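You operate a simulated robot arm through the tools that you are given. There is no shell and no other tool. Be economical: measure what you need, move in short steps, check, and stop when the job is done.

Carry out the task below with a simulated two-armed robot. There is one attempt and no reset: what you move stays moved.

Task
Wipe up the spill on the top of the wire bench with the cloth and put it back.

It is judged by the outcome, as a careful person would: the job done as asked, and still so three seconds after it is handed in. It fails if anything else is knocked over, pushed out of place, dropped, spilled or broken. Flat cloth is picked up by pressing the open fingertips on it (5 to 10 N) and closing them slowly along it; thin cloth reads only 2 to 8 mm in the jaws.

Robot
Two 7-joint arms with two-finger parallel grippers on one trunk, on a base that drives. Base frame: it is fixed to the floor where the robot stands at the start and does not move with it; the origin is under the middle of the robot, x ahead of it, y to its left, z up; the surface under the hand at the start is at about z = 92. Units: cm, rad, N and s.
The left shoulder is at the start at [7, 16.3, 127], the right one opposite. With the tool pointing down near the work surface each hand reaches from about 38 to 88 cm from the robot's upright axis, wherever it stands, measured 20 degrees to its own side. Payload 3.43 kg a hand.
The TCP of each hand is the grasp point between the finger pads, 3.4 cm short of the fingertips. In the tool frame z runs along the fingers and y along their closing line. The gripper opens to 12.8 cm. The fingers are 2.4 cm wide and 1.2 cm thick; the gripper's body (4.8 by 13 cm) begins 9.6 cm behind the TCP.
Orientation is that of the tool frame in the base frame, as [roll, pitch, yaw] about the fixed x, y, z axes, in that order (R = Rz(yaw) Ry(pitch) Rx(roll)). With the fingers straight down and closing along the base's y, the tool's x points along the base's -x, its y along +y and its z along -z.

Tools
- The arms move only by the tool servo_tool. It takes "left_increments", "right_increments" or both (then of equal length, played together; a hand with none holds still); each is a list of rows, each a list of 6 numbers: the shift along the base's x, y, z in cm, then the turn, a rotation vector about the base's x, y, z in degrees. In form: [[dx, dy, dz, wx, wy, wz], ...]. A call has 1 to 10 rows; each row shifts and turns the commanded pose from where the row before left it. "left_fingers" and "right_fingers" are, for a hand that has rows, the closure, from 0 (fully open) to 1 (shut), set as the call begins (left out, the last holds). A row lasts 0.2 s, in which the tool goes at most 5 cm and 0.15 rad; a call with a longer step from one row to the next is refused whole, and so is a gripper value outside its range. Where a pose cannot be reached the arm comes as near as it can. A force on the tool above 40 N (or 10 N above the force at the start of the call, whichever is more), or a blocked arm, ends the call early, and 0.2 s more pass. The fingers move at their own pace (about 15.3 cm/s each) and stop on an object; they squeeze with about 39 N. The grip force told is the motor's: it shows also when the fingers shut on nothing. Time passes only in rows, and 0.2 s behind the last, so rows that do not move let the fingers close. It gives the time, the measured TCP pose, the force on the tool (base axes), the opening and the grip force at its end, in the units of the frame above (readings bear some noise), with the torque about the TCP (base axes, N m) and any sound that the robot's microphone picked up, and new pictures: "show" is both (left out), scene, wrist or none (wrist: the cameras of the hands that moved).
- Cameras (640 x 400 px; columns grow to the right, rows downward): "scene" is now at [13.22, -0.9, 148.26]; the picture's right is [-0.11, -0.99, 0.00], its down [-0.68, 0.07, -0.73] and it looks along [0.73, -0.08, -0.68] (base axes); focal length 260 px, centre (320, 200). "left" rides on the left gripper at [7.6, 1.1, -16] in its tool frame; the picture's right is [-0.15, 0.99, 0.00], its down [-0.88, -0.13, -0.46] and it looks along [-0.45, -0.07, 0.89] (tool axes); focal length 234 px, centre (320, 200). "right" rides on the right gripper at [7.6, -1.1, -16] in its tool frame; the picture's right is [0.15, 0.99, 0.00], its down [-0.88, 0.13, -0.46] and it looks along [-0.45, 0.07, 0.89] (tool axes); focal length 234 px, centre (320, 200). There is no depth. A picture from a camera that has moved, and an enlarged one, comes with that camera's place and axes in the base frame and with its lens.
- slide_trunk(by): slides the trunk up (or, below 0, down) by that many cm; the arms and the scene camera ride with it, the base frame stays. It gives what a move gives, with no picture.
- steer(legs): drives the robot by 1 to 6 legs, each [ahead, left, turn to the left] in cm, cm and rad, along the robot's own axes; the way and the turn of a leg run together, so that a leg with both is an arc; at most 150 cm and 3.142 rad a leg. The arms and the cameras ride along, it lands a little off, and it stops where it bumps. It gives what a move gives, and a new picture of the scene camera.
- head_to(pan, tilt): turns the head with the scene camera to pan (to the left, within 1.501 rad either way) and tilt (down, from -0.506 to 1.204), counted from straight ahead of the robot. It gives what a move gives, and a new picture of the scene camera.
- zoom(camera, box): a new picture of the part [left, top, right, bottom] of that camera's present view, enlarged. The clock stands still meanwhile.
- sign_off(): hands the job in; it is judged then, once.

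Work in short steps. Places have to be worked out from the pictures, the camera data and where the tool is seen: move nearer, look again, correct. Check each grasp and each placing, and mend what went wrong. You have 120 turns and 260 pictures in all, those below and enlarged ones among them. Open the grippers and draw the arms clear of the work before you hand the job in, unless the task says otherwise; then end with one line.

The tools are called after "Call:" as name(argument=value, ...) on one line, values as JSON. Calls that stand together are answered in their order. servo_tool: Moves the arms, as the interface text tells. Its arguments: {"type":"object","properties":{"left_increments":{"type":"array","items":{"type":"array","items":{"type":"number"}}},"left_fingers":{"type":"number"},"right_increments":{"type":"array","items":{"type":"array","items":{"type":"number"}}},"right_fingers":{"type":"number"},"show":{"type":"string","enum":["both","scene","wrist","none"]}},"required":[]} The other tools are called the same way: slide_trunk (by) slides the trunk up or down; steer (legs) drives the base; head_to (pan, tilt) turns the head that bears the scene camera; zoom (camera, box) takes an enlarged picture of a part of a camera's view; sign_off () hands the job in.

At the start:

```text
time_s: 0.0
left_tcp_pos: [51.91, 5.02, 116.38]
left_tcp_rot: [-3.141, -0.001, -3.138]
left_force: [-0.6, 0.0, -0.4]
left_torque: [0.01, -0.02, 0.02]
left_finger_gap: 12.78
left_gripper_force: 0.0
right_tcp_pos: [44.34, -27.3, 110.7]
right_tcp_rot: [3.141, 0.0, -3.14]
right_force: [0.8, 0.5, 0.6]
right_torque: [0.0, -0.01, -0.01]
right_finger_gap: 12.78
right_gripper_force: 0.1
trunk travel left (down, up): [-75.0, 19.0]
robot x, y, heading: [0.13, 0.2, -0.005]
head pan, tilt: [-0.108, 0.75]
```

scene: 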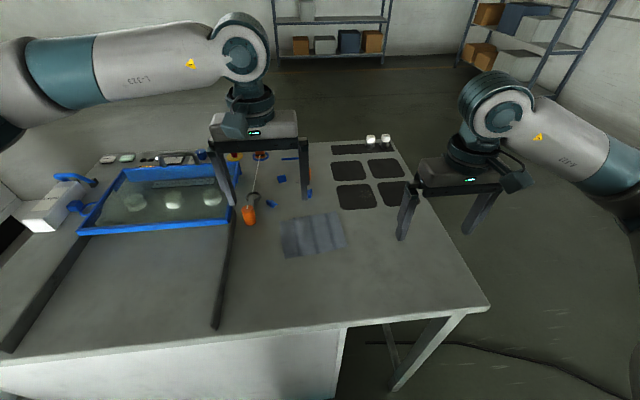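
right: 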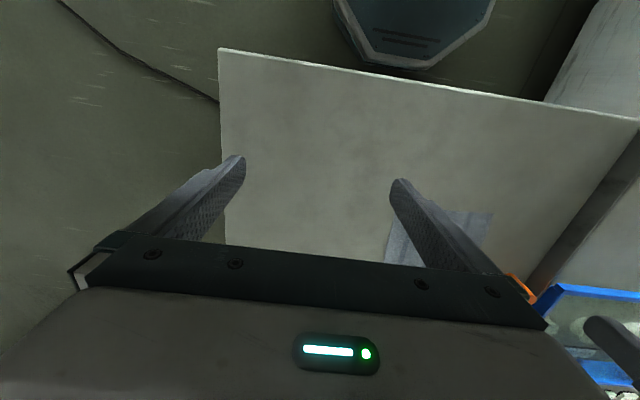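
left: 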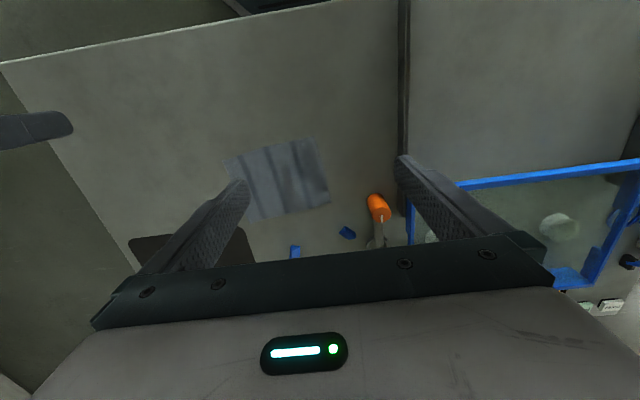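

I'll look at the scene closely to find the spill, the cloth, and other items.

Call:
zoom(camera="scene", box=[220, 130, 420, 270])

Call:
zoom(camera="scene", box=[0, 130, 240, 290])

Call:
zoom(camera="scene", box=[200, 200, 500, 390])

```text
2.86 times, centred on (320, 200) of scene
camera zoom: at [13.22, -0.9, 148.26], right [-0.11, -0.99, 0.0], down [-0.68, 0.07, -0.73], along [0.73, -0.08, -0.68], focal length 743 px, centre (320, 200)
```

zoom: 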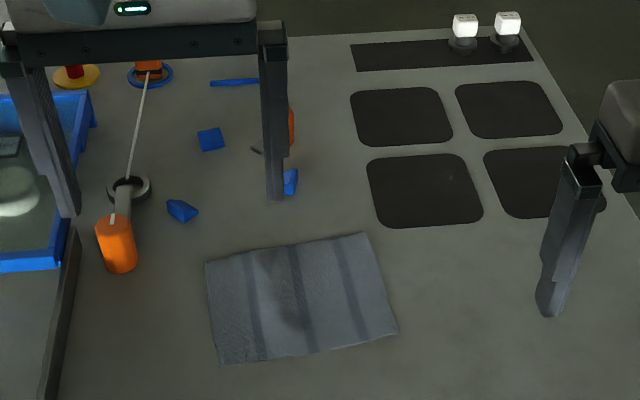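

```text
2.50 times, centred on (120, 210) of scene
camera zoom: at [13.22, -0.9, 148.26], right [-0.11, -0.99, 0.0], down [-0.68, 0.07, -0.73], along [0.73, -0.08, -0.68], focal length 650 px, centre (820, 175)
```

zoom: 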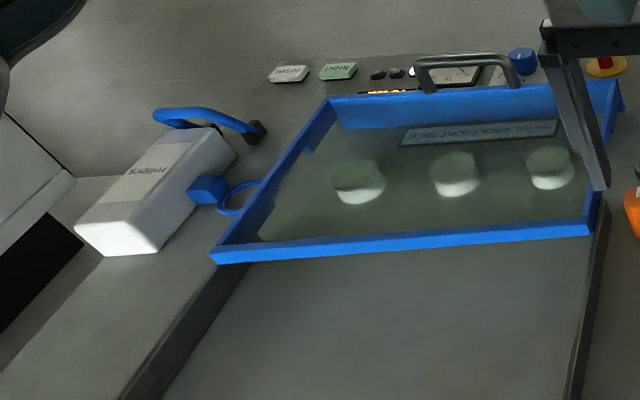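

```text
2.11 times, centred on (350, 295) of scene
camera zoom: at [13.22, -0.9, 148.26], right [-0.11, -0.99, 0.0], down [-0.68, 0.07, -0.73], along [0.73, -0.08, -0.68], focal length 547 px, centre (257, 0)
```

zoom: 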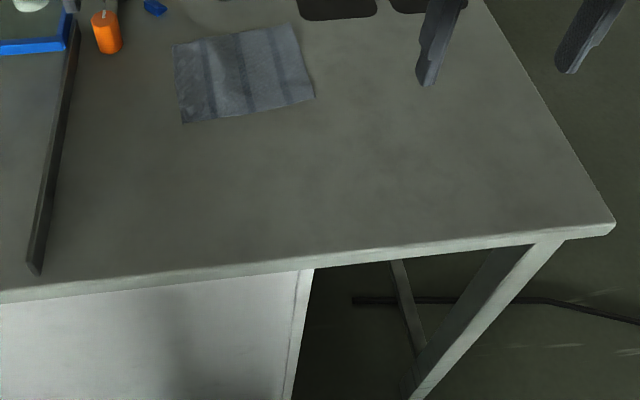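

The left hand hides part of the bench, so I'll raise it and pull it back to see the area behind.

Call:
servo_tool(left_increments=[[-2, 3, 4, 0, 0, 0], [-2, 4, 3, 0, 0, 0], [-2, 4, 3, 0, 0, 0], [-2, 4, 3, 0, 0, 0], [0, 4, 0, 0, 0, 0], [0, 4, 0, 0, 0, 0]], show="both")

```text
refused: row 1 steps farther than a row can; nothing moved
```

Shorter steps (under 5 cm each).

Call:
servo_tool(left_increments=[[-2, 2, 3, 0, 0, 0], [-2, 3, 3, 0, 0, 0], [-2, 3, 3, 0, 0, 0], [-2, 3, 3, 0, 0, 0], [0, 4, 0, 0, 0, 0], [0, 4, 0, 0, 0, 0], [0, 4, 0, 0, 0, 0]], show="both")

```text
time_s: 1.6
left_tcp_pos: [44.11, 28.56, 128.48]
left_tcp_rot: [-3.14, 0.003, -3.141]
left_force: [0.0, -0.1, -0.4]
left_torque: [-0.03, -0.02, -0.05]
left_finger_gap: 12.81
left_gripper_force: 0.1
right_tcp_pos: [44.22, -27.1, 110.76]
right_tcp_rot: [-3.14, 0.002, 3.141]
right_force: [-0.2, 0.3, 0.1]
right_torque: [-0.03, -0.05, 0.01]
right_finger_gap: 12.78
right_gripper_force: 0.1
trunk travel left (down, up): [-75.0, 19.0]
robot x, y, heading: [-0.11, -0.16, 0.004]
head pan, tilt: [-0.108, 0.75]
camera scene: at [13.06, -0.69, 148.28], right [-0.11, -0.99, 0.0], down [-0.68, 0.07, -0.73], along [0.73, -0.08, -0.68], focal length 260 px, centre (320, 200)
camera left: at [36.41, 29.75, 144.45], right [0.15, 0.99, 0.0], down [0.88, -0.13, 0.46], along [0.45, -0.07, -0.89], focal length 234 px, centre (320, 200)
```

scene: 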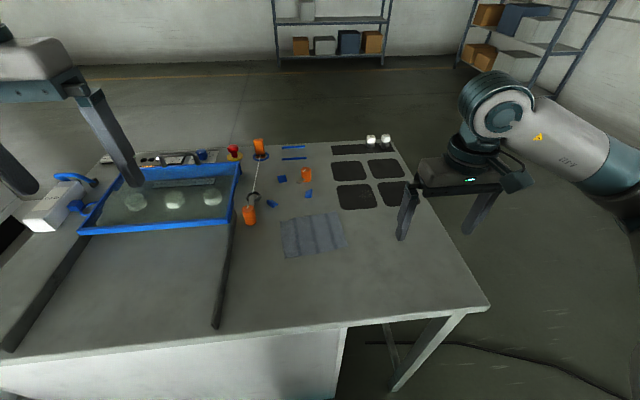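
left: 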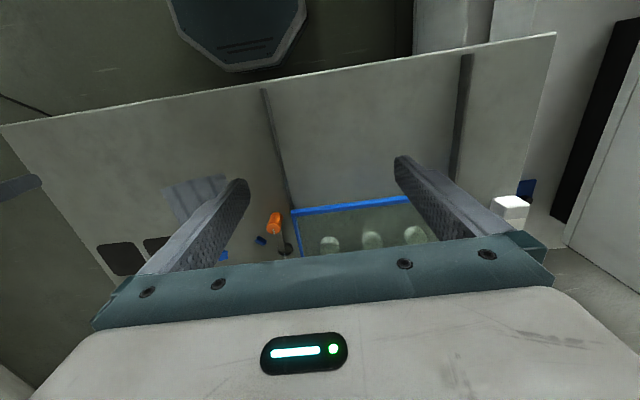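

Call:
zoom(camera="scene", box=[230, 130, 350, 205])

Call:
zoom(camera="scene", box=[230, 190, 390, 290])

Call:
zoom(camera="scene", box=[80, 140, 250, 246])

Call:
zoom(camera="scene", box=[310, 130, 430, 205])

```text
5.33 times, centred on (290, 168) of scene
camera zoom: at [13.06, -0.69, 148.28], right [-0.11, -0.99, 0.0], down [-0.68, 0.07, -0.73], along [0.73, -0.08, -0.68], focal length 1386 px, centre (480, 373)
```

zoom: 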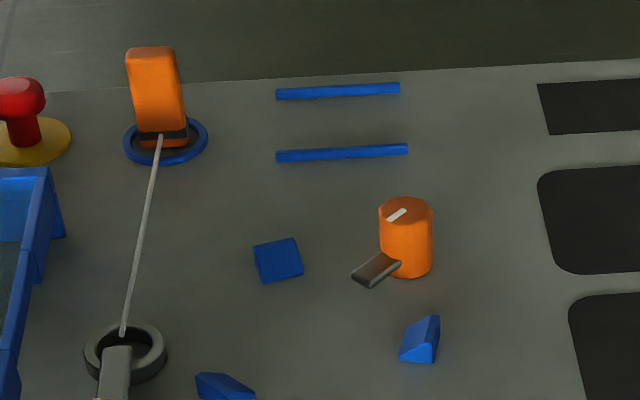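

```text
4.00 times, centred on (310, 240) of scene
camera zoom: at [13.06, -0.69, 148.28], right [-0.11, -0.99, 0.0], down [-0.68, 0.07, -0.73], along [0.73, -0.08, -0.68], focal length 1040 px, centre (360, 40)
```

zoom: 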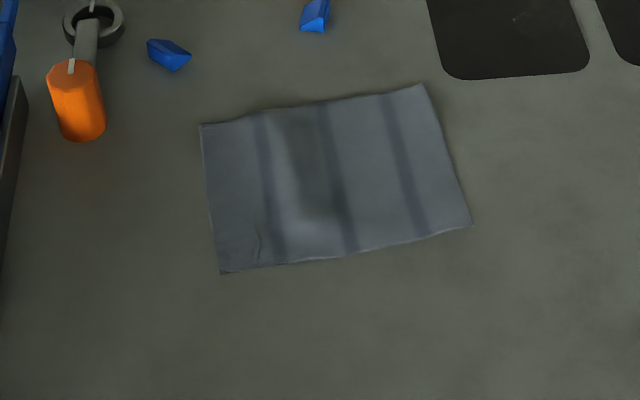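

```text
3.76 times, centred on (165, 193) of scene
camera zoom: at [13.06, -0.69, 148.28], right [-0.11, -0.99, 0.0], down [-0.68, 0.07, -0.73], along [0.73, -0.08, -0.68], focal length 978 px, centre (904, 226)
```

zoom: 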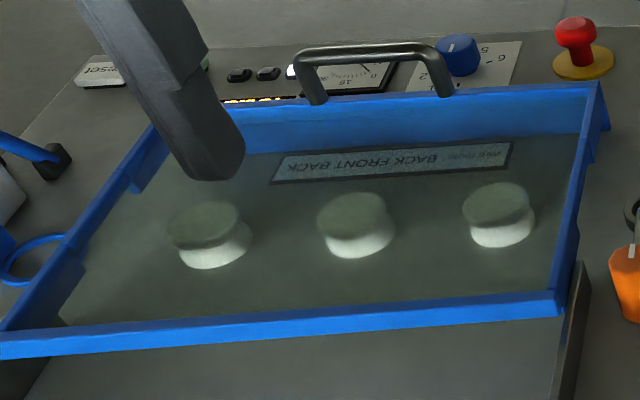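

```text
5.33 times, centred on (370, 168) of scene
camera zoom: at [13.06, -0.69, 148.28], right [-0.11, -0.99, 0.0], down [-0.68, 0.07, -0.73], along [0.73, -0.08, -0.68], focal length 1386 px, centre (53, 373)
```

zoom: 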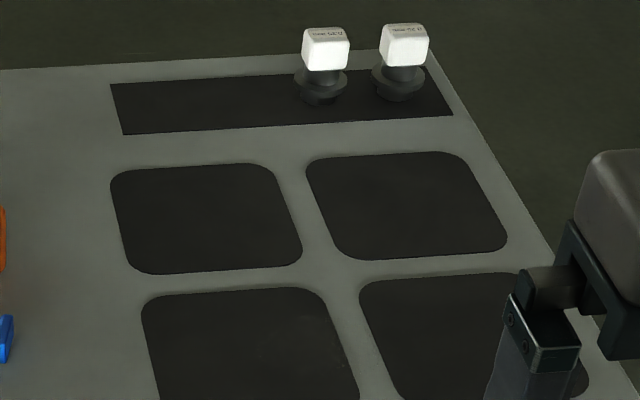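

No obvious spill yet. I'll look around with the head for other benches.

Call:
head_to(pan=1.0, tilt=0.5)

Call:
head_to(pan=-1.1, tilt=0.5)

Call:
head_to(pan=0.0, tilt=1.0)

```text
time_s: 2.9
left_tcp_pos: [44.21, 28.33, 128.44]
left_tcp_rot: [-3.141, 0.0, -3.14]
left_force: [-0.3, -0.6, -0.3]
left_torque: [0.0, 0.0, 0.0]
left_finger_gap: 12.82
left_gripper_force: 0.0
right_tcp_pos: [44.41, -27.31, 110.55]
right_tcp_rot: [3.141, 0.0, -3.142]
right_force: [-0.1, -0.6, -0.1]
right_torque: [0.0, -0.01, 0.0]
right_finger_gap: 12.8
right_gripper_force: 0.1
trunk travel left (down, up): [-75.0, 19.0]
robot x, y, heading: [-0.22, 0.23, -0.001]
head pan, tilt: [1.0, 0.499]
camera scene: at [9.92, 7.64, 150.46], right [0.84, -0.54, 0.0], down [-0.26, -0.4, -0.88], along [0.47, 0.74, -0.48], focal length 260 px, centre (320, 200)
```

scene: 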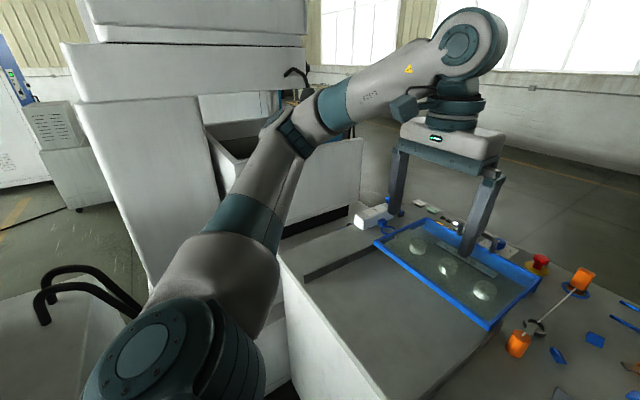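

```text
time_s: 4.9
left_tcp_pos: [44.15, 28.28, 128.41]
left_tcp_rot: [-3.141, 0.0, -3.14]
left_force: [0.3, -0.2, -0.5]
left_torque: [-0.03, -0.01, 0.01]
left_finger_gap: 12.8
left_gripper_force: 0.0
right_tcp_pos: [44.48, -27.43, 110.61]
right_tcp_rot: [3.141, 0.001, 3.141]
right_force: [0.2, 0.1, 0.3]
right_torque: [0.0, 0.0, -0.01]
right_finger_gap: 12.8
right_gripper_force: 0.1
trunk travel left (down, up): [-75.0, 19.0]
robot x, y, heading: [-0.14, -0.08, 0.001]
head pan, tilt: [-1.1, 0.499]
camera scene: at [9.12, -8.09, 150.46], right [-0.89, -0.45, 0.0], down [-0.22, 0.43, -0.88], along [0.4, -0.78, -0.48], focal length 260 px, centre (320, 200)
```

scene: 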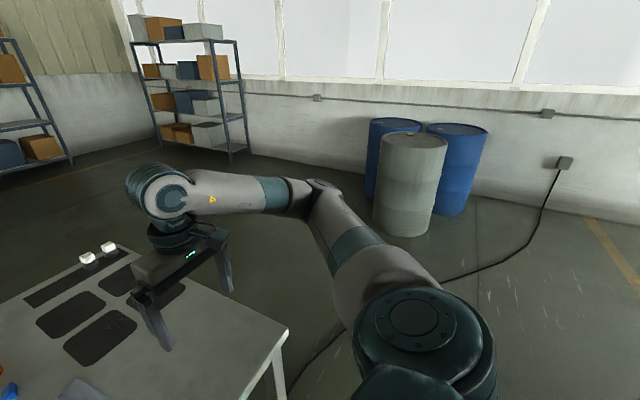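

```text
time_s: 6.3
left_tcp_pos: [44.15, 28.36, 128.36]
left_tcp_rot: [-3.14, 0.001, -3.139]
left_force: [-0.5, 0.4, 0.3]
left_torque: [-0.01, -0.03, 0.02]
left_finger_gap: 12.79
left_gripper_force: 0.1
right_tcp_pos: [44.32, -27.37, 110.71]
right_tcp_rot: [3.141, 0.0, 3.141]
right_force: [1.0, 0.3, 0.5]
right_torque: [0.01, -0.03, -0.02]
right_finger_gap: 12.78
right_gripper_force: 0.0
trunk travel left (down, up): [-75.0, 19.0]
robot x, y, heading: [-0.12, 0.03, 0.002]
head pan, tilt: [0.0, 1.0]
camera scene: at [11.95, 0.0, 146.35], right [0.0, -1.0, 0.0], down [-0.84, 0.0, -0.54], along [0.54, 0.0, -0.84], focal length 260 px, centre (320, 200)
```

scene: 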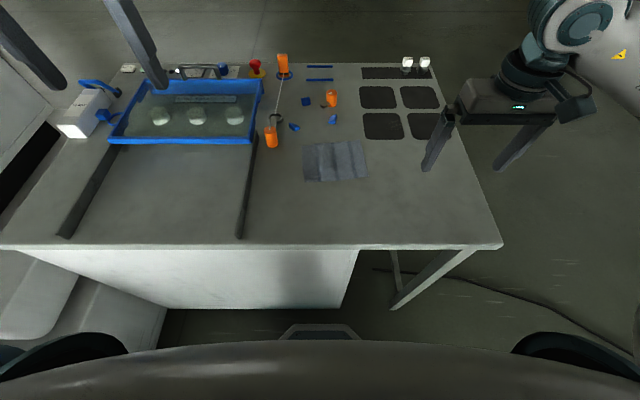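

Call:
zoom(camera="scene", box=[240, 130, 400, 230])

Call:
zoom(camera="scene", box=[360, 130, 520, 250])

Call:
zoom(camera="scene", box=[40, 130, 260, 260])

Call:
zoom(camera="right", box=[200, 40, 640, 310])

```text
4.00 times, centred on (320, 180) of scene
camera zoom: at [11.95, 0.0, 146.35], right [0.0, -1.0, 0.0], down [-0.84, 0.0, -0.54], along [0.54, 0.0, -0.84], focal length 1040 px, centre (320, 280)
```

zoom: 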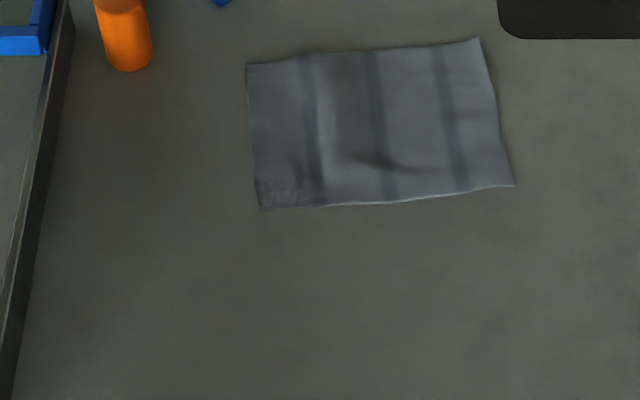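

```text
3.33 times, centred on (440, 190) of scene
camera zoom: at [11.95, 0.0, 146.35], right [0.0, -1.0, 0.0], down [-0.84, 0.0, -0.54], along [0.54, 0.0, -0.84], focal length 866 px, centre (-80, 233)
```

zoom: 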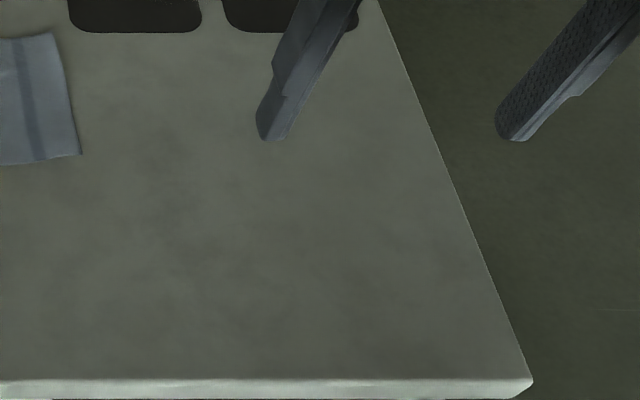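

```text
2.91 times, centred on (150, 195) of scene
camera zoom: at [11.95, 0.0, 146.35], right [0.0, -1.0, 0.0], down [-0.84, 0.0, -0.54], along [0.54, 0.0, -0.84], focal length 756 px, centre (814, 214)
```

zoom: 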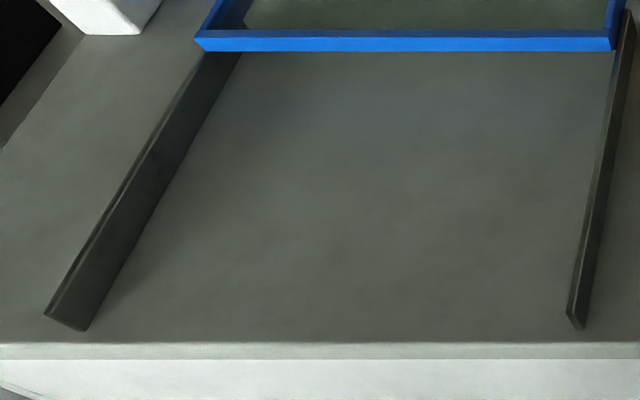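

```text
1.45 times, centred on (420, 175) of right
camera zoom: at [36.78, -28.37, 126.51], right [-0.15, 0.99, 0.0], down [0.88, 0.13, 0.46], along [0.45, 0.07, -0.89], focal length 341 px, centre (174, 236)
```

zoom: 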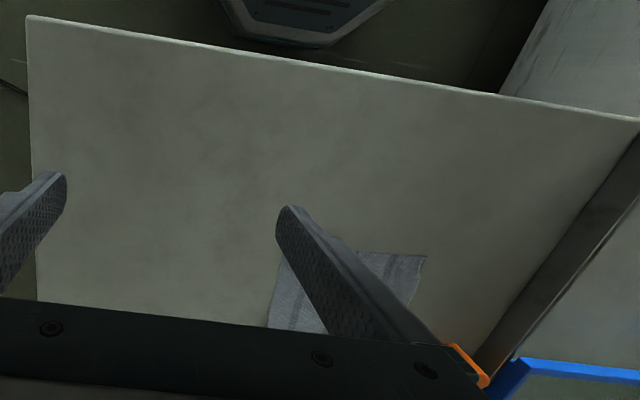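

The only bench is this one; the spill may be under the clear sash panel or in some low-contrast place. I'll take the left hand forward, high up, to look down at the back with its camera.

Call:
servo_tool(left_increments=[[4, 1, 1, 0, 0, 0], [4, 1, 1, 0, 0, 0], [4, 1, 1, 0, 0, 0], [4, 1, 0, 0, 0, 0], [4, 1, 0, 0, 0, 0], [0, 0, 0, 0, 0, 0]], show="wrist")

Call:
zoom(camera="left", box=[200, 50, 480, 260])

```text
time_s: 7.7
left_tcp_pos: [63.86, 33.08, 131.41]
left_tcp_rot: [3.142, 0.001, -3.139]
left_force: [-0.8, 0.3, -0.7]
left_torque: [-0.01, -0.03, 0.01]
left_finger_gap: 12.77
left_gripper_force: 0.0
right_tcp_pos: [44.23, -27.33, 110.62]
right_tcp_rot: [-3.141, 0.001, -3.14]
right_force: [0.9, -0.5, -0.8]
right_torque: [0.02, -0.03, -0.02]
right_finger_gap: 12.78
right_gripper_force: 0.1
trunk travel left (down, up): [-75.0, 19.0]
robot x, y, heading: [-0.08, -0.11, 0.001]
head pan, tilt: [0.0, 1.0]
camera left: at [56.27, 34.19, 147.5], right [0.15, 0.99, 0.0], down [0.88, -0.13, 0.46], along [0.45, -0.07, -0.89], focal length 234 px, centre (320, 200)
```

left: 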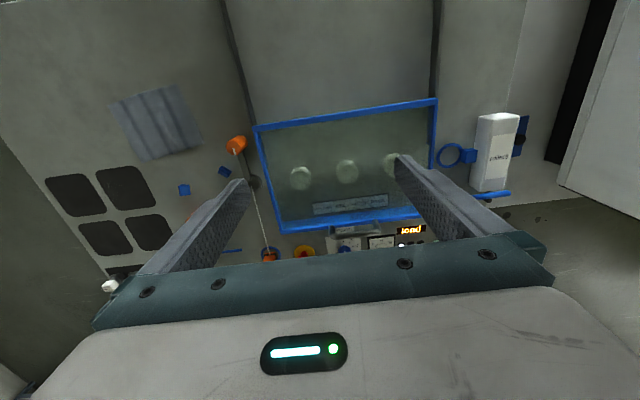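

```text
1.90 times, centred on (340, 155) of left
camera zoom: at [56.27, 34.19, 147.5], right [0.15, 0.99, 0.0], down [0.88, -0.13, 0.46], along [0.45, -0.07, -0.89], focal length 446 px, centre (282, 286)
```

zoom: 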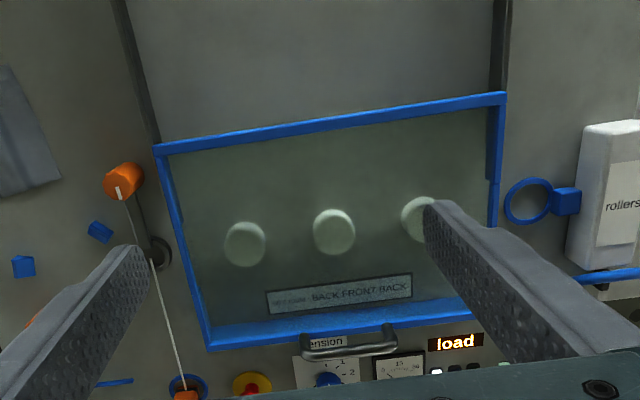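

Call:
zoom(camera="left", box=[420, 90, 620, 240])

Call:
zoom(camera="left", box=[0, 50, 240, 250])

Call:
zoom(camera="left", box=[200, 0, 460, 130])

```text
2.67 times, centred on (520, 165) of left
camera zoom: at [56.27, 34.19, 147.5], right [0.15, 0.99, 0.0], down [0.88, -0.13, 0.46], along [0.45, -0.07, -0.89], focal length 624 px, centre (-213, 293)
```

zoom: 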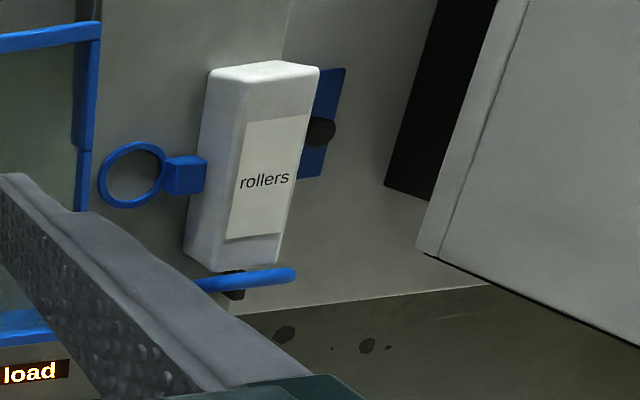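

```text
2.00 times, centred on (120, 150) of left
camera zoom: at [56.27, 34.19, 147.5], right [0.15, 0.99, 0.0], down [0.88, -0.13, 0.46], along [0.45, -0.07, -0.89], focal length 468 px, centre (720, 300)
```

zoom: 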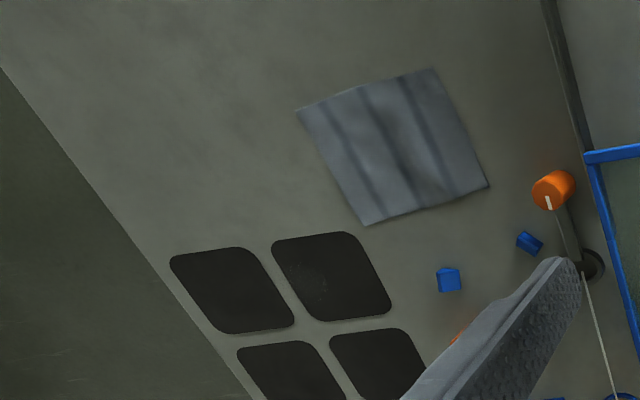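

```text
2.46 times, centred on (330, 65) of left
camera zoom: at [56.27, 34.19, 147.5], right [0.15, 0.99, 0.0], down [0.88, -0.13, 0.46], along [0.45, -0.07, -0.89], focal length 576 px, centre (295, 532)
```

zoom: 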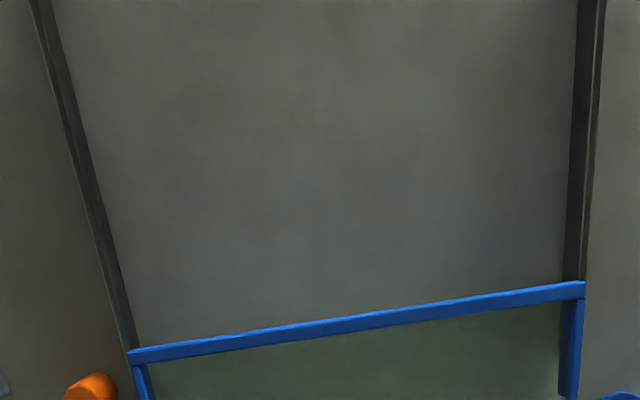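

The near-left black pad shows a faint mark. I'll bring the right hand's camera nearer to it.

Call:
servo_tool(right_increments=[[4, 1, 1, 0, 0, 0], [4, 2, 1, 0, 0, 0], [4, 2, 1, 0, 0, 0], [4, 2, 0, 0, 0, 0], [2, 2, 0, 0, 0, 0], [0, 0, 0, 0, 0, 0]], show="wrist")

Call:
zoom(camera="right", box=[190, 50, 450, 250])

```text
time_s: 9.1
left_tcp_pos: [63.96, 32.92, 131.42]
left_tcp_rot: [3.141, 0.001, -3.14]
left_force: [0.0, 0.1, 0.0]
left_torque: [0.02, 0.01, -0.01]
left_finger_gap: 12.81
left_gripper_force: 0.0
right_tcp_pos: [62.37, -18.4, 113.55]
right_tcp_rot: [-3.14, -0.002, 3.141]
right_force: [-0.7, -0.4, 0.3]
right_torque: [0.02, -0.05, 0.01]
right_finger_gap: 12.77
right_gripper_force: 0.1
trunk travel left (down, up): [-75.0, 19.0]
robot x, y, heading: [0.21, -0.3, 0.004]
head pan, tilt: [0.0, 1.0]
camera right: at [54.75, -19.42, 129.52], right [-0.15, 0.99, 0.0], down [0.88, 0.13, 0.46], along [0.45, 0.07, -0.89], focal length 234 px, centre (320, 200)
```

right: 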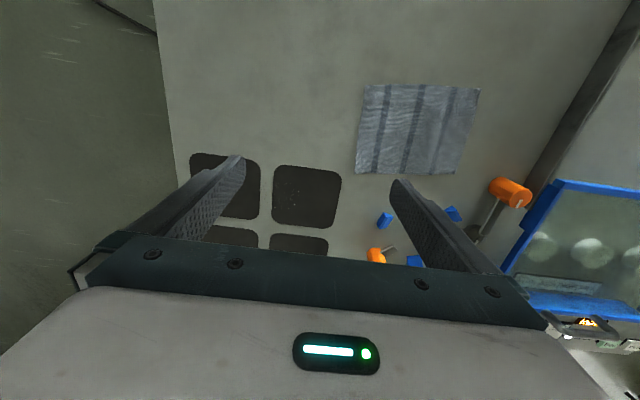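

```text
2.00 times, centred on (320, 150) of right
camera zoom: at [54.75, -19.42, 129.52], right [-0.15, 0.99, 0.0], down [0.88, 0.13, 0.46], along [0.45, 0.07, -0.89], focal length 468 px, centre (320, 300)
```

zoom: 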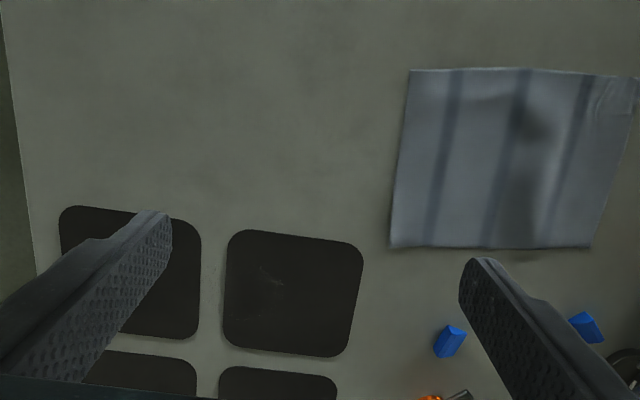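

The pad marks are only scratches. I'll pull the hands back and raise the trunk for a better overview.

Call:
servo_tool(left_increments=[[-4, 0, 0, 0, 0, 0], [-4, 0, 0, 0, 0, 0], [-4, 0, 0, 0, 0, 0], [-4, 0, 0, 0, 0, 0], [-4, 0, 0, 0, 0, 0], [-3, 0, 0, 0, 0, 0]], right_increments=[[-4, -2, 0, 0, 0, 0], [-4, -2, 0, 0, 0, 0], [-4, -2, 0, 0, 0, 0], [-4, -3, 0, 0, 0, 0], [-2, -3, 0, 0, 0, 0], [0, -3, 0, 0, 0, 0]], show="none")

Call:
slide_trunk(by=18)

Call:
head_to(pan=0.3, tilt=0.85)

Call:
zoom(camera="scene", box=[80, 100, 320, 250])

Call:
zoom(camera="scene", box=[290, 100, 530, 250])

```text
time_s: 10.5
left_tcp_pos: [40.66, 32.66, 131.6]
left_tcp_rot: [-3.141, 0.0, -3.141]
left_force: [-1.1, 0.7, -0.3]
left_torque: [0.01, -0.03, 0.01]
left_finger_gap: 12.8
left_gripper_force: 0.1
right_tcp_pos: [44.02, -33.35, 113.61]
right_tcp_rot: [-3.141, 0.001, -3.14]
right_force: [0.4, -0.5, 0.6]
right_torque: [0.0, 0.0, -0.02]
right_finger_gap: 12.84
right_gripper_force: 0.2
trunk travel left (down, up): [-75.0, 19.0]
robot x, y, heading: [0.09, 0.22, -0.005]
head pan, tilt: [0.0, 1.0]
```

```text
time_s: 12.5
left_tcp_pos: [40.77, 32.92, 149.46]
left_tcp_rot: [-3.14, 0.001, -3.14]
left_force: [-0.2, 0.0, 0.0]
left_torque: [-0.02, 0.0, 0.01]
left_finger_gap: 12.8
left_gripper_force: 0.1
right_tcp_pos: [44.3, -33.34, 131.55]
right_tcp_rot: [3.141, 0.0, -3.14]
right_force: [-0.7, 0.5, 0.0]
right_torque: [0.01, -0.02, 0.0]
right_finger_gap: 12.78
right_gripper_force: 0.0
trunk travel left (down, up): [-93.0, 1.0]
robot x, y, heading: [0.09, -0.1, -0.002]
head pan, tilt: [0.0, 1.0]
```

```text
time_s: 13.3
left_tcp_pos: [40.77, 32.8, 149.5]
left_tcp_rot: [-3.142, 0.001, -3.139]
left_force: [-0.1, 0.1, -0.3]
left_torque: [0.01, -0.01, 0.0]
left_finger_gap: 12.82
left_gripper_force: 0.1
right_tcp_pos: [44.36, -33.24, 131.57]
right_tcp_rot: [-3.142, 0.001, 3.141]
right_force: [0.1, -1.2, 0.7]
right_torque: [-0.01, 0.01, 0.01]
right_finger_gap: 12.79
right_gripper_force: 0.1
trunk travel left (down, up): [-93.0, 1.0]
robot x, y, heading: [0.03, 0.09, 0.002]
head pan, tilt: [0.3, 0.85]
camera scene: at [12.46, 2.32, 165.46], right [0.29, -0.96, 0.0], down [-0.72, -0.22, -0.66], along [0.63, 0.19, -0.75], focal length 260 px, centre (320, 200)
```

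scene: 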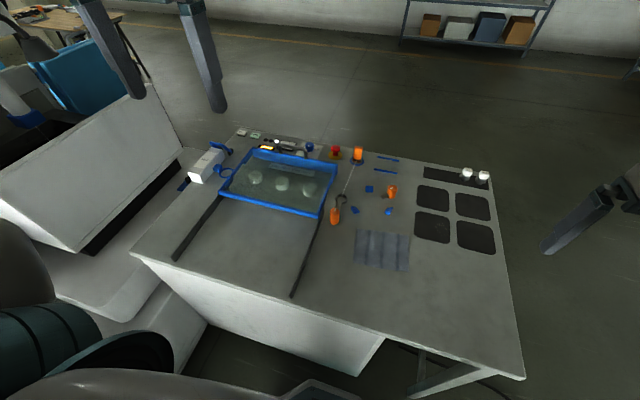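

```text
2.67 times, centred on (200, 175) of scene
camera zoom: at [12.46, 2.32, 165.46], right [0.29, -0.96, 0.0], down [-0.72, -0.22, -0.66], along [0.63, 0.19, -0.75], focal length 693 px, centre (640, 267)
```

zoom: 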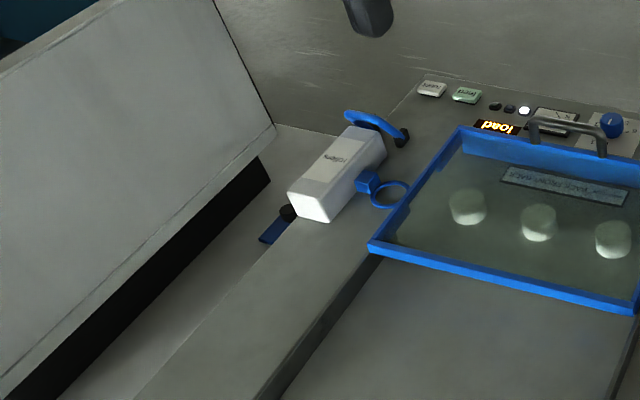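

```text
2.67 times, centred on (410, 175) of scene
camera zoom: at [12.46, 2.32, 165.46], right [0.29, -0.96, 0.0], down [-0.72, -0.22, -0.66], along [0.63, 0.19, -0.75], focal length 693 px, centre (80, 267)
```

zoom: 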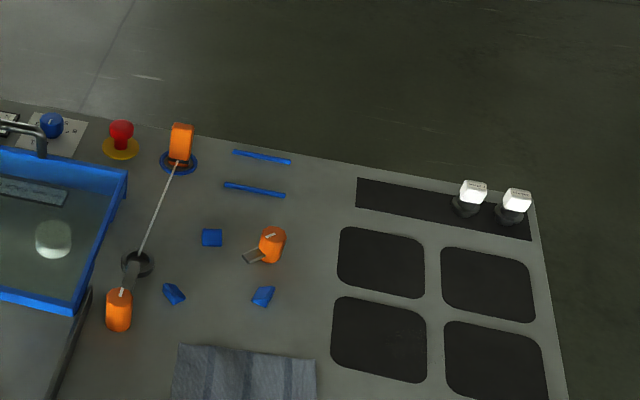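

Call:
zoom(camera="scene", box=[120, 190, 330, 321])

Call:
zoom(camera="scene", box=[290, 220, 530, 370])

Call:
zoom(camera="scene", box=[0, 0, 130, 81])

Call:
zoom(camera="scene", box=[210, 140, 340, 221])

```text
3.05 times, centred on (225, 256) of scene
camera zoom: at [12.46, 2.32, 165.46], right [0.29, -0.96, 0.0], down [-0.72, -0.22, -0.66], along [0.63, 0.19, -0.75], focal length 792 px, centre (610, 31)
```

zoom: 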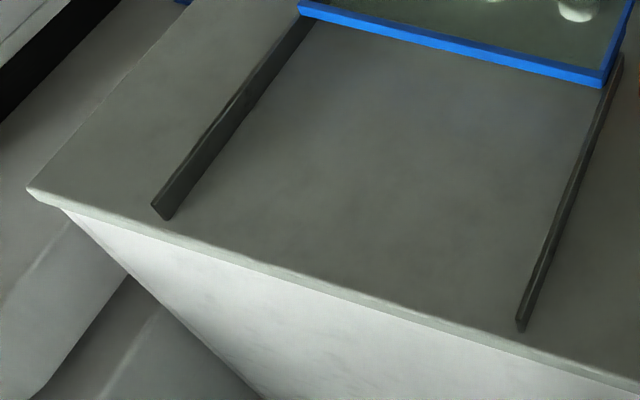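

```text
2.67 times, centred on (410, 295) of scene
camera zoom: at [12.46, 2.32, 165.46], right [0.29, -0.96, 0.0], down [-0.72, -0.22, -0.66], along [0.63, 0.19, -0.75], focal length 693 px, centre (80, -53)
```

zoom: 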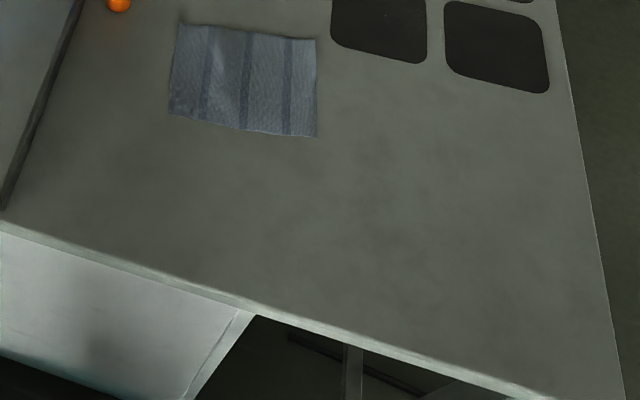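

```text
4.92 times, centred on (65, 40) of scene
camera zoom: at [12.46, 2.32, 165.46], right [0.29, -0.96, 0.0], down [-0.72, -0.22, -0.66], along [0.63, 0.19, -0.75], focal length 1280 px, centre (1575, 985)
```

zoom: 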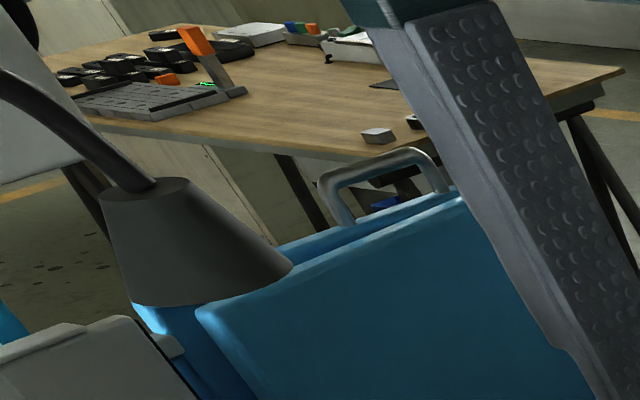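

```text
4.92 times, centred on (275, 180) of scene
camera zoom: at [12.46, 2.32, 165.46], right [0.29, -0.96, 0.0], down [-0.72, -0.22, -0.66], along [0.63, 0.19, -0.75], focal length 1280 px, centre (542, 296)
```

zoom: 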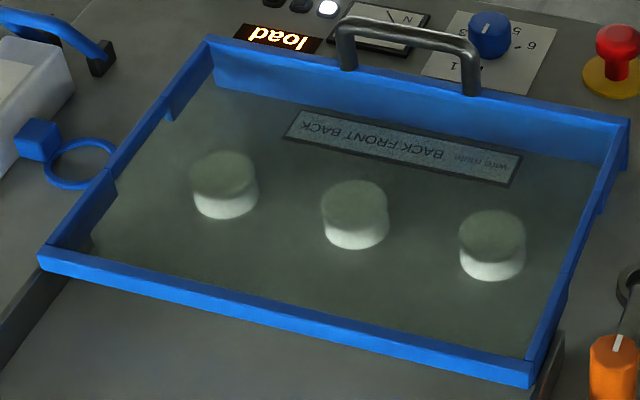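

Still nothing unmistakable. A wet film would show best at a grazing angle, so I'll tip both hands' cameras up and look along the bench top.

Call:
servo_tool(right_increments=[[0, 0, -2, 0, -8, 0], [0, 0, -2, 0, -8, 0], [0, 0, -2, 0, -8, 0], [0, 0, -2, 0, -8, 0], [0, 0, -2, 0, -8, 0], [0, 0, 0, 0, 0, 0]], left_increments=[[0, 0, -4, 0, -8, 0], [0, 0, -4, 0, -8, 0], [0, 0, -4, 0, -8, 0], [0, 0, -4, 0, -8, 0], [0, 0, -4, 0, -8, 0], [0, 0, 0, 0, 0, 0]], show="wrist")

Call:
zoom(camera="right", box=[200, 0, 560, 260])

Call:
zoom(camera="left", box=[100, 0, 460, 260])

```text
time_s: 14.7
left_tcp_pos: [50.0, 36.65, 132.75]
left_tcp_rot: [-3.14, 0.696, -3.14]
left_force: [-0.3, 0.0, 0.5]
left_torque: [0.02, 0.0, 0.01]
left_finger_gap: 12.81
left_gripper_force: 0.1
left hand out of reach, approached as far as the arm can: row 3, 4, 5
right_tcp_pos: [50.56, -35.71, 121.21]
right_tcp_rot: [3.139, 0.698, 3.141]
right_force: [-0.3, -0.2, -0.4]
right_torque: [0.01, -0.02, 0.02]
right_finger_gap: 12.79
right_gripper_force: 0.0
right hand out of reach, approached as far as the arm can: row 3, 4, 5
trunk travel left (down, up): [-93.0, 1.0]
robot x, y, heading: [-0.07, 0.07, 0.002]
head pan, tilt: [0.3, 0.85]
camera right: at [34.45, -36.83, 128.59], right [-0.11, 0.99, -0.09], down [0.38, 0.13, 0.92], along [0.92, 0.07, -0.39], focal length 234 px, centre (320, 200)
camera left: at [33.99, 37.87, 140.15], right [0.11, 0.99, 0.09], down [0.38, -0.13, 0.91], along [0.92, -0.07, -0.39], focal length 234 px, centre (320, 200)
```

right: 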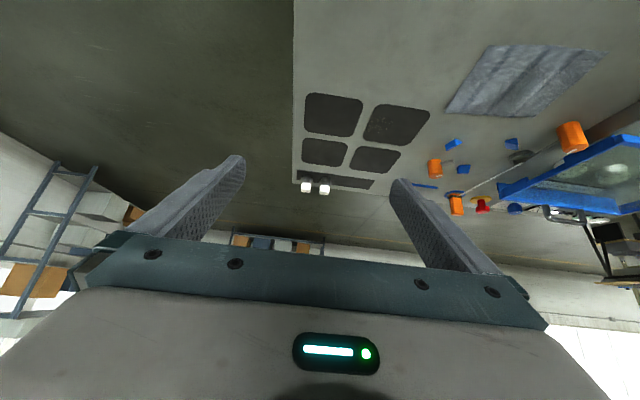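
left: 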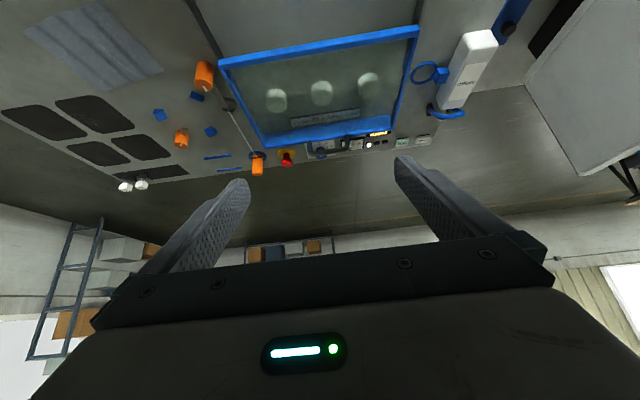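

```text
1.54 times, centred on (380, 130) of right
camera zoom: at [34.45, -36.83, 128.59], right [-0.11, 0.99, -0.09], down [0.38, 0.13, 0.92], along [0.92, 0.07, -0.39], focal length 360 px, centre (228, 308)
```

zoom: 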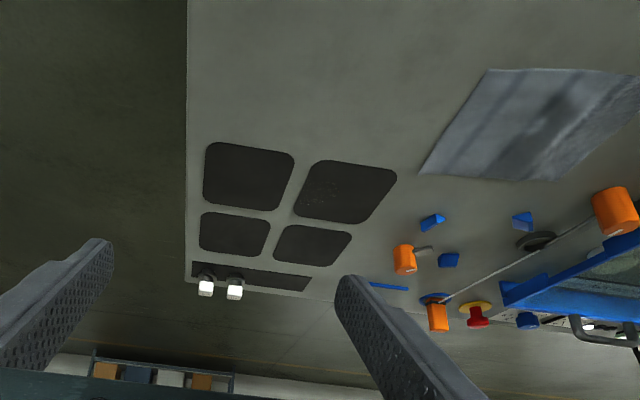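

```text
1.54 times, centred on (280, 130) of left
camera zoom: at [33.99, 37.87, 140.15], right [0.11, 0.99, 0.09], down [0.38, -0.13, 0.91], along [0.92, -0.07, -0.39], focal length 360 px, centre (382, 308)
```

zoom: 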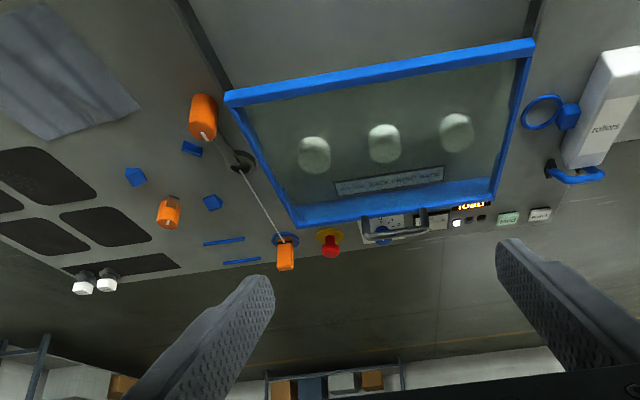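

Bare bench areas look dry everywhere; the black pads could hide a dark spill. I'll restore the hand postures, lower the trunk, and look closer at pads and cloth.

Call:
servo_tool(right_increments=[[-1, 0, 0, 0, 8, 0], [-1, 0, 0, 0, 8, 0], [-1, 0, 0, 0, 8, 0], [-1, 0, 0, 0, 8, 0], [-1, 0, 0, 0, 8, 0], [0, 0, 0, 0, 0, 0]], left_increments=[[-1, 0, 3, 0, 8, 0], [-1, 0, 3, 0, 8, 0], [-1, 0, 3, 0, 8, 0], [-1, 0, 3, 0, 8, 0], [-1, 0, 3, 0, 8, 0], [0, 0, 0, 0, 0, 0]], show="none")

Call:
slide_trunk(by=-14)

```text
time_s: 16.1
left_tcp_pos: [44.9, 36.63, 147.77]
left_tcp_rot: [-3.141, -0.002, -3.139]
left_force: [0.0, 0.6, 0.6]
left_torque: [0.0, 0.02, 0.03]
left_finger_gap: 12.79
left_gripper_force: 0.0
right_tcp_pos: [45.48, -35.78, 121.36]
right_tcp_rot: [-3.14, -0.001, 3.142]
right_force: [-0.6, 0.0, -0.3]
right_torque: [0.03, 0.0, -0.01]
right_finger_gap: 12.8
right_gripper_force: 0.1
trunk travel left (down, up): [-93.0, 1.0]
robot x, y, heading: [0.05, -0.21, -0.002]
head pan, tilt: [0.3, 0.85]
```

```text
time_s: 17.7
left_tcp_pos: [44.94, 36.56, 133.96]
left_tcp_rot: [3.141, 0.001, -3.14]
left_force: [-0.3, -1.0, 0.2]
left_torque: [0.02, 0.03, 0.02]
left_finger_gap: 12.81
left_gripper_force: 0.0
right_tcp_pos: [45.52, -35.83, 107.39]
right_tcp_rot: [-3.141, -0.001, 3.14]
right_force: [0.7, -0.9, 0.5]
right_torque: [0.0, 0.04, 0.01]
right_finger_gap: 12.81
right_gripper_force: 0.0
trunk travel left (down, up): [-79.0, 15.0]
robot x, y, heading: [-0.12, 0.05, 0.002]
head pan, tilt: [0.3, 0.85]
```

Move the right hand over the pads for a close look.

Call:
servo_tool(right_increments=[[4, 2, 0, 0, 0, 0], [4, 2, 0, 0, 0, 0], [4, 2, 0, 0, 0, 0], [4, 2, 0, 0, 0, 0], [3, 3, 0, 0, 0, 0], [0, 3, 0, 0, 0, 0], [0, 0, 0, 0, 0, 0]], show="wrist")

Call:
zoom(camera="right", box=[200, 120, 420, 260])

Call:
zoom(camera="right", box=[340, 40, 540, 200])

```text
time_s: 19.3
left_tcp_pos: [44.97, 36.5, 133.86]
left_tcp_rot: [-3.141, 0.0, -3.14]
left_force: [0.5, -0.7, 0.9]
left_torque: [0.0, 0.0, -0.01]
left_finger_gap: 12.79
left_gripper_force: 0.2
right_tcp_pos: [64.52, -21.84, 107.2]
right_tcp_rot: [3.141, -0.001, -3.141]
right_force: [0.2, -0.1, 1.0]
right_torque: [0.02, -0.01, 0.01]
right_finger_gap: 12.8
right_gripper_force: 0.0
trunk travel left (down, up): [-79.0, 15.0]
robot x, y, heading: [-0.34, 0.24, 0.003]
head pan, tilt: [0.3, 0.85]
camera right: at [56.83, -22.91, 123.07], right [-0.15, 0.99, 0.0], down [0.88, 0.13, 0.46], along [0.45, 0.07, -0.89], focal length 234 px, centre (320, 200)
```

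right: 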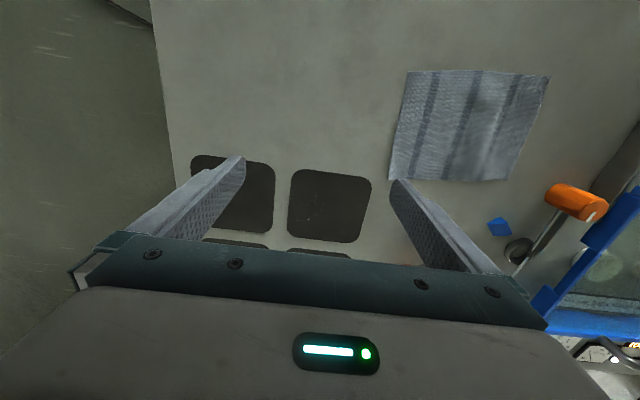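

```text
2.86 times, centred on (310, 190) of right
camera zoom: at [56.83, -22.91, 123.07], right [-0.15, 0.99, 0.0], down [0.88, 0.13, 0.46], along [0.45, 0.07, -0.89], focal length 669 px, centre (349, 229)
```

zoom: 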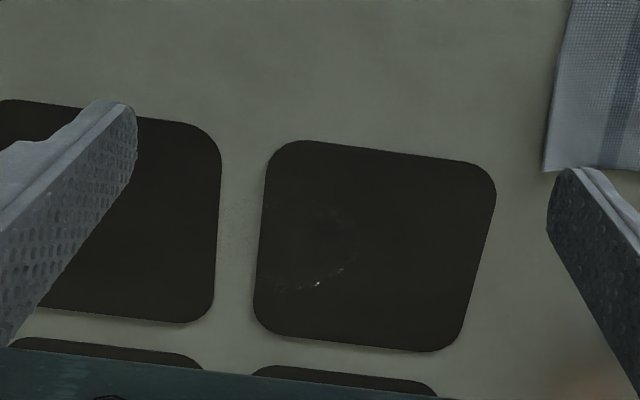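

```text
2.50 times, centred on (440, 120) of right
camera zoom: at [56.83, -22.91, 123.07], right [-0.15, 0.99, 0.0], down [0.88, 0.13, 0.46], along [0.45, 0.07, -0.89], focal length 585 px, centre (20, 400)
```

zoom: 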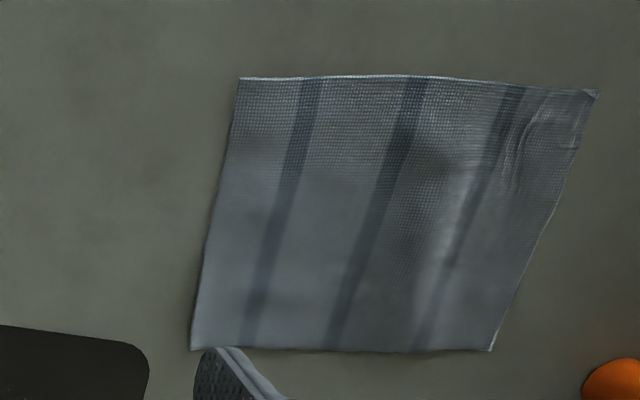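

There is a glinting curved edge on the near-left black pad — a clear puddle near (73,-23), possibly reaching left of the pad. I'll go closer to outline it.

Call:
servo_tool(right_increments=[[2, -1, -3, 0, 0, 0], [2, -1, -2, 0, 0, 0], [0, 0, -2, 0, 0, 0], [0, 0, 0, 0, 0, 0]], show="wrist")

Call:
zoom(camera="right", box=[220, 110, 420, 240])

```text
time_s: 20.3
left_tcp_pos: [44.94, 36.71, 133.84]
left_tcp_rot: [3.141, -0.001, -3.141]
left_force: [0.0, 0.1, -1.1]
left_torque: [0.0, 0.0, -0.03]
left_finger_gap: 12.81
left_gripper_force: 0.1
right_tcp_pos: [68.34, -23.61, 100.41]
right_tcp_rot: [3.14, 0.001, -3.14]
right_force: [-0.7, 0.0, 0.2]
right_torque: [0.0, 0.04, 0.03]
right_finger_gap: 12.8
right_gripper_force: 0.1
trunk travel left (down, up): [-79.0, 15.0]
robot x, y, heading: [0.09, 0.12, -0.003]
head pan, tilt: [0.3, 0.85]
camera right: at [60.8, -24.68, 116.22], right [-0.15, 0.99, 0.0], down [0.88, 0.13, 0.46], along [0.45, 0.07, -0.89], focal length 234 px, centre (320, 200)
```

right: 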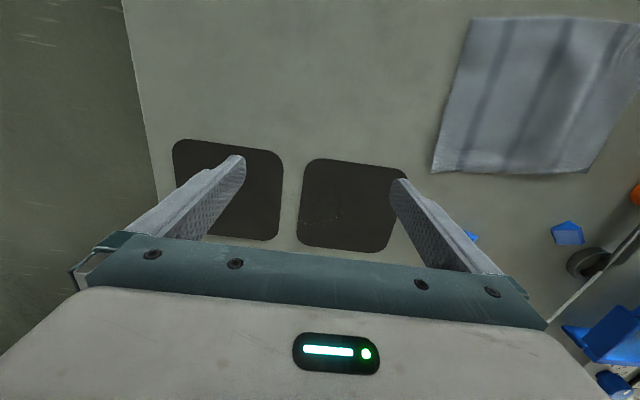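

```text
3.08 times, centred on (320, 175) of right
camera zoom: at [60.8, -24.68, 116.22], right [-0.15, 0.99, 0.0], down [0.88, 0.13, 0.46], along [0.45, 0.07, -0.89], focal length 720 px, centre (320, 277)
```

zoom: 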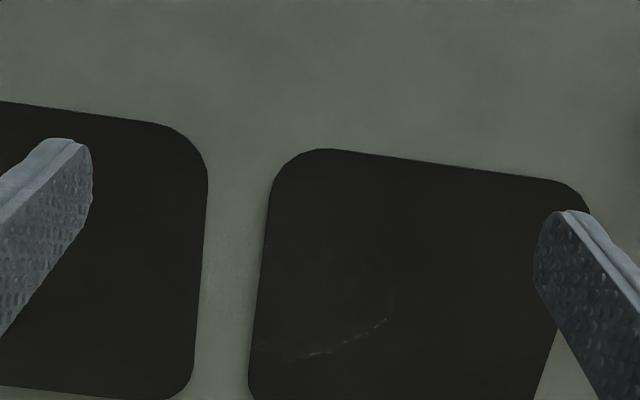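

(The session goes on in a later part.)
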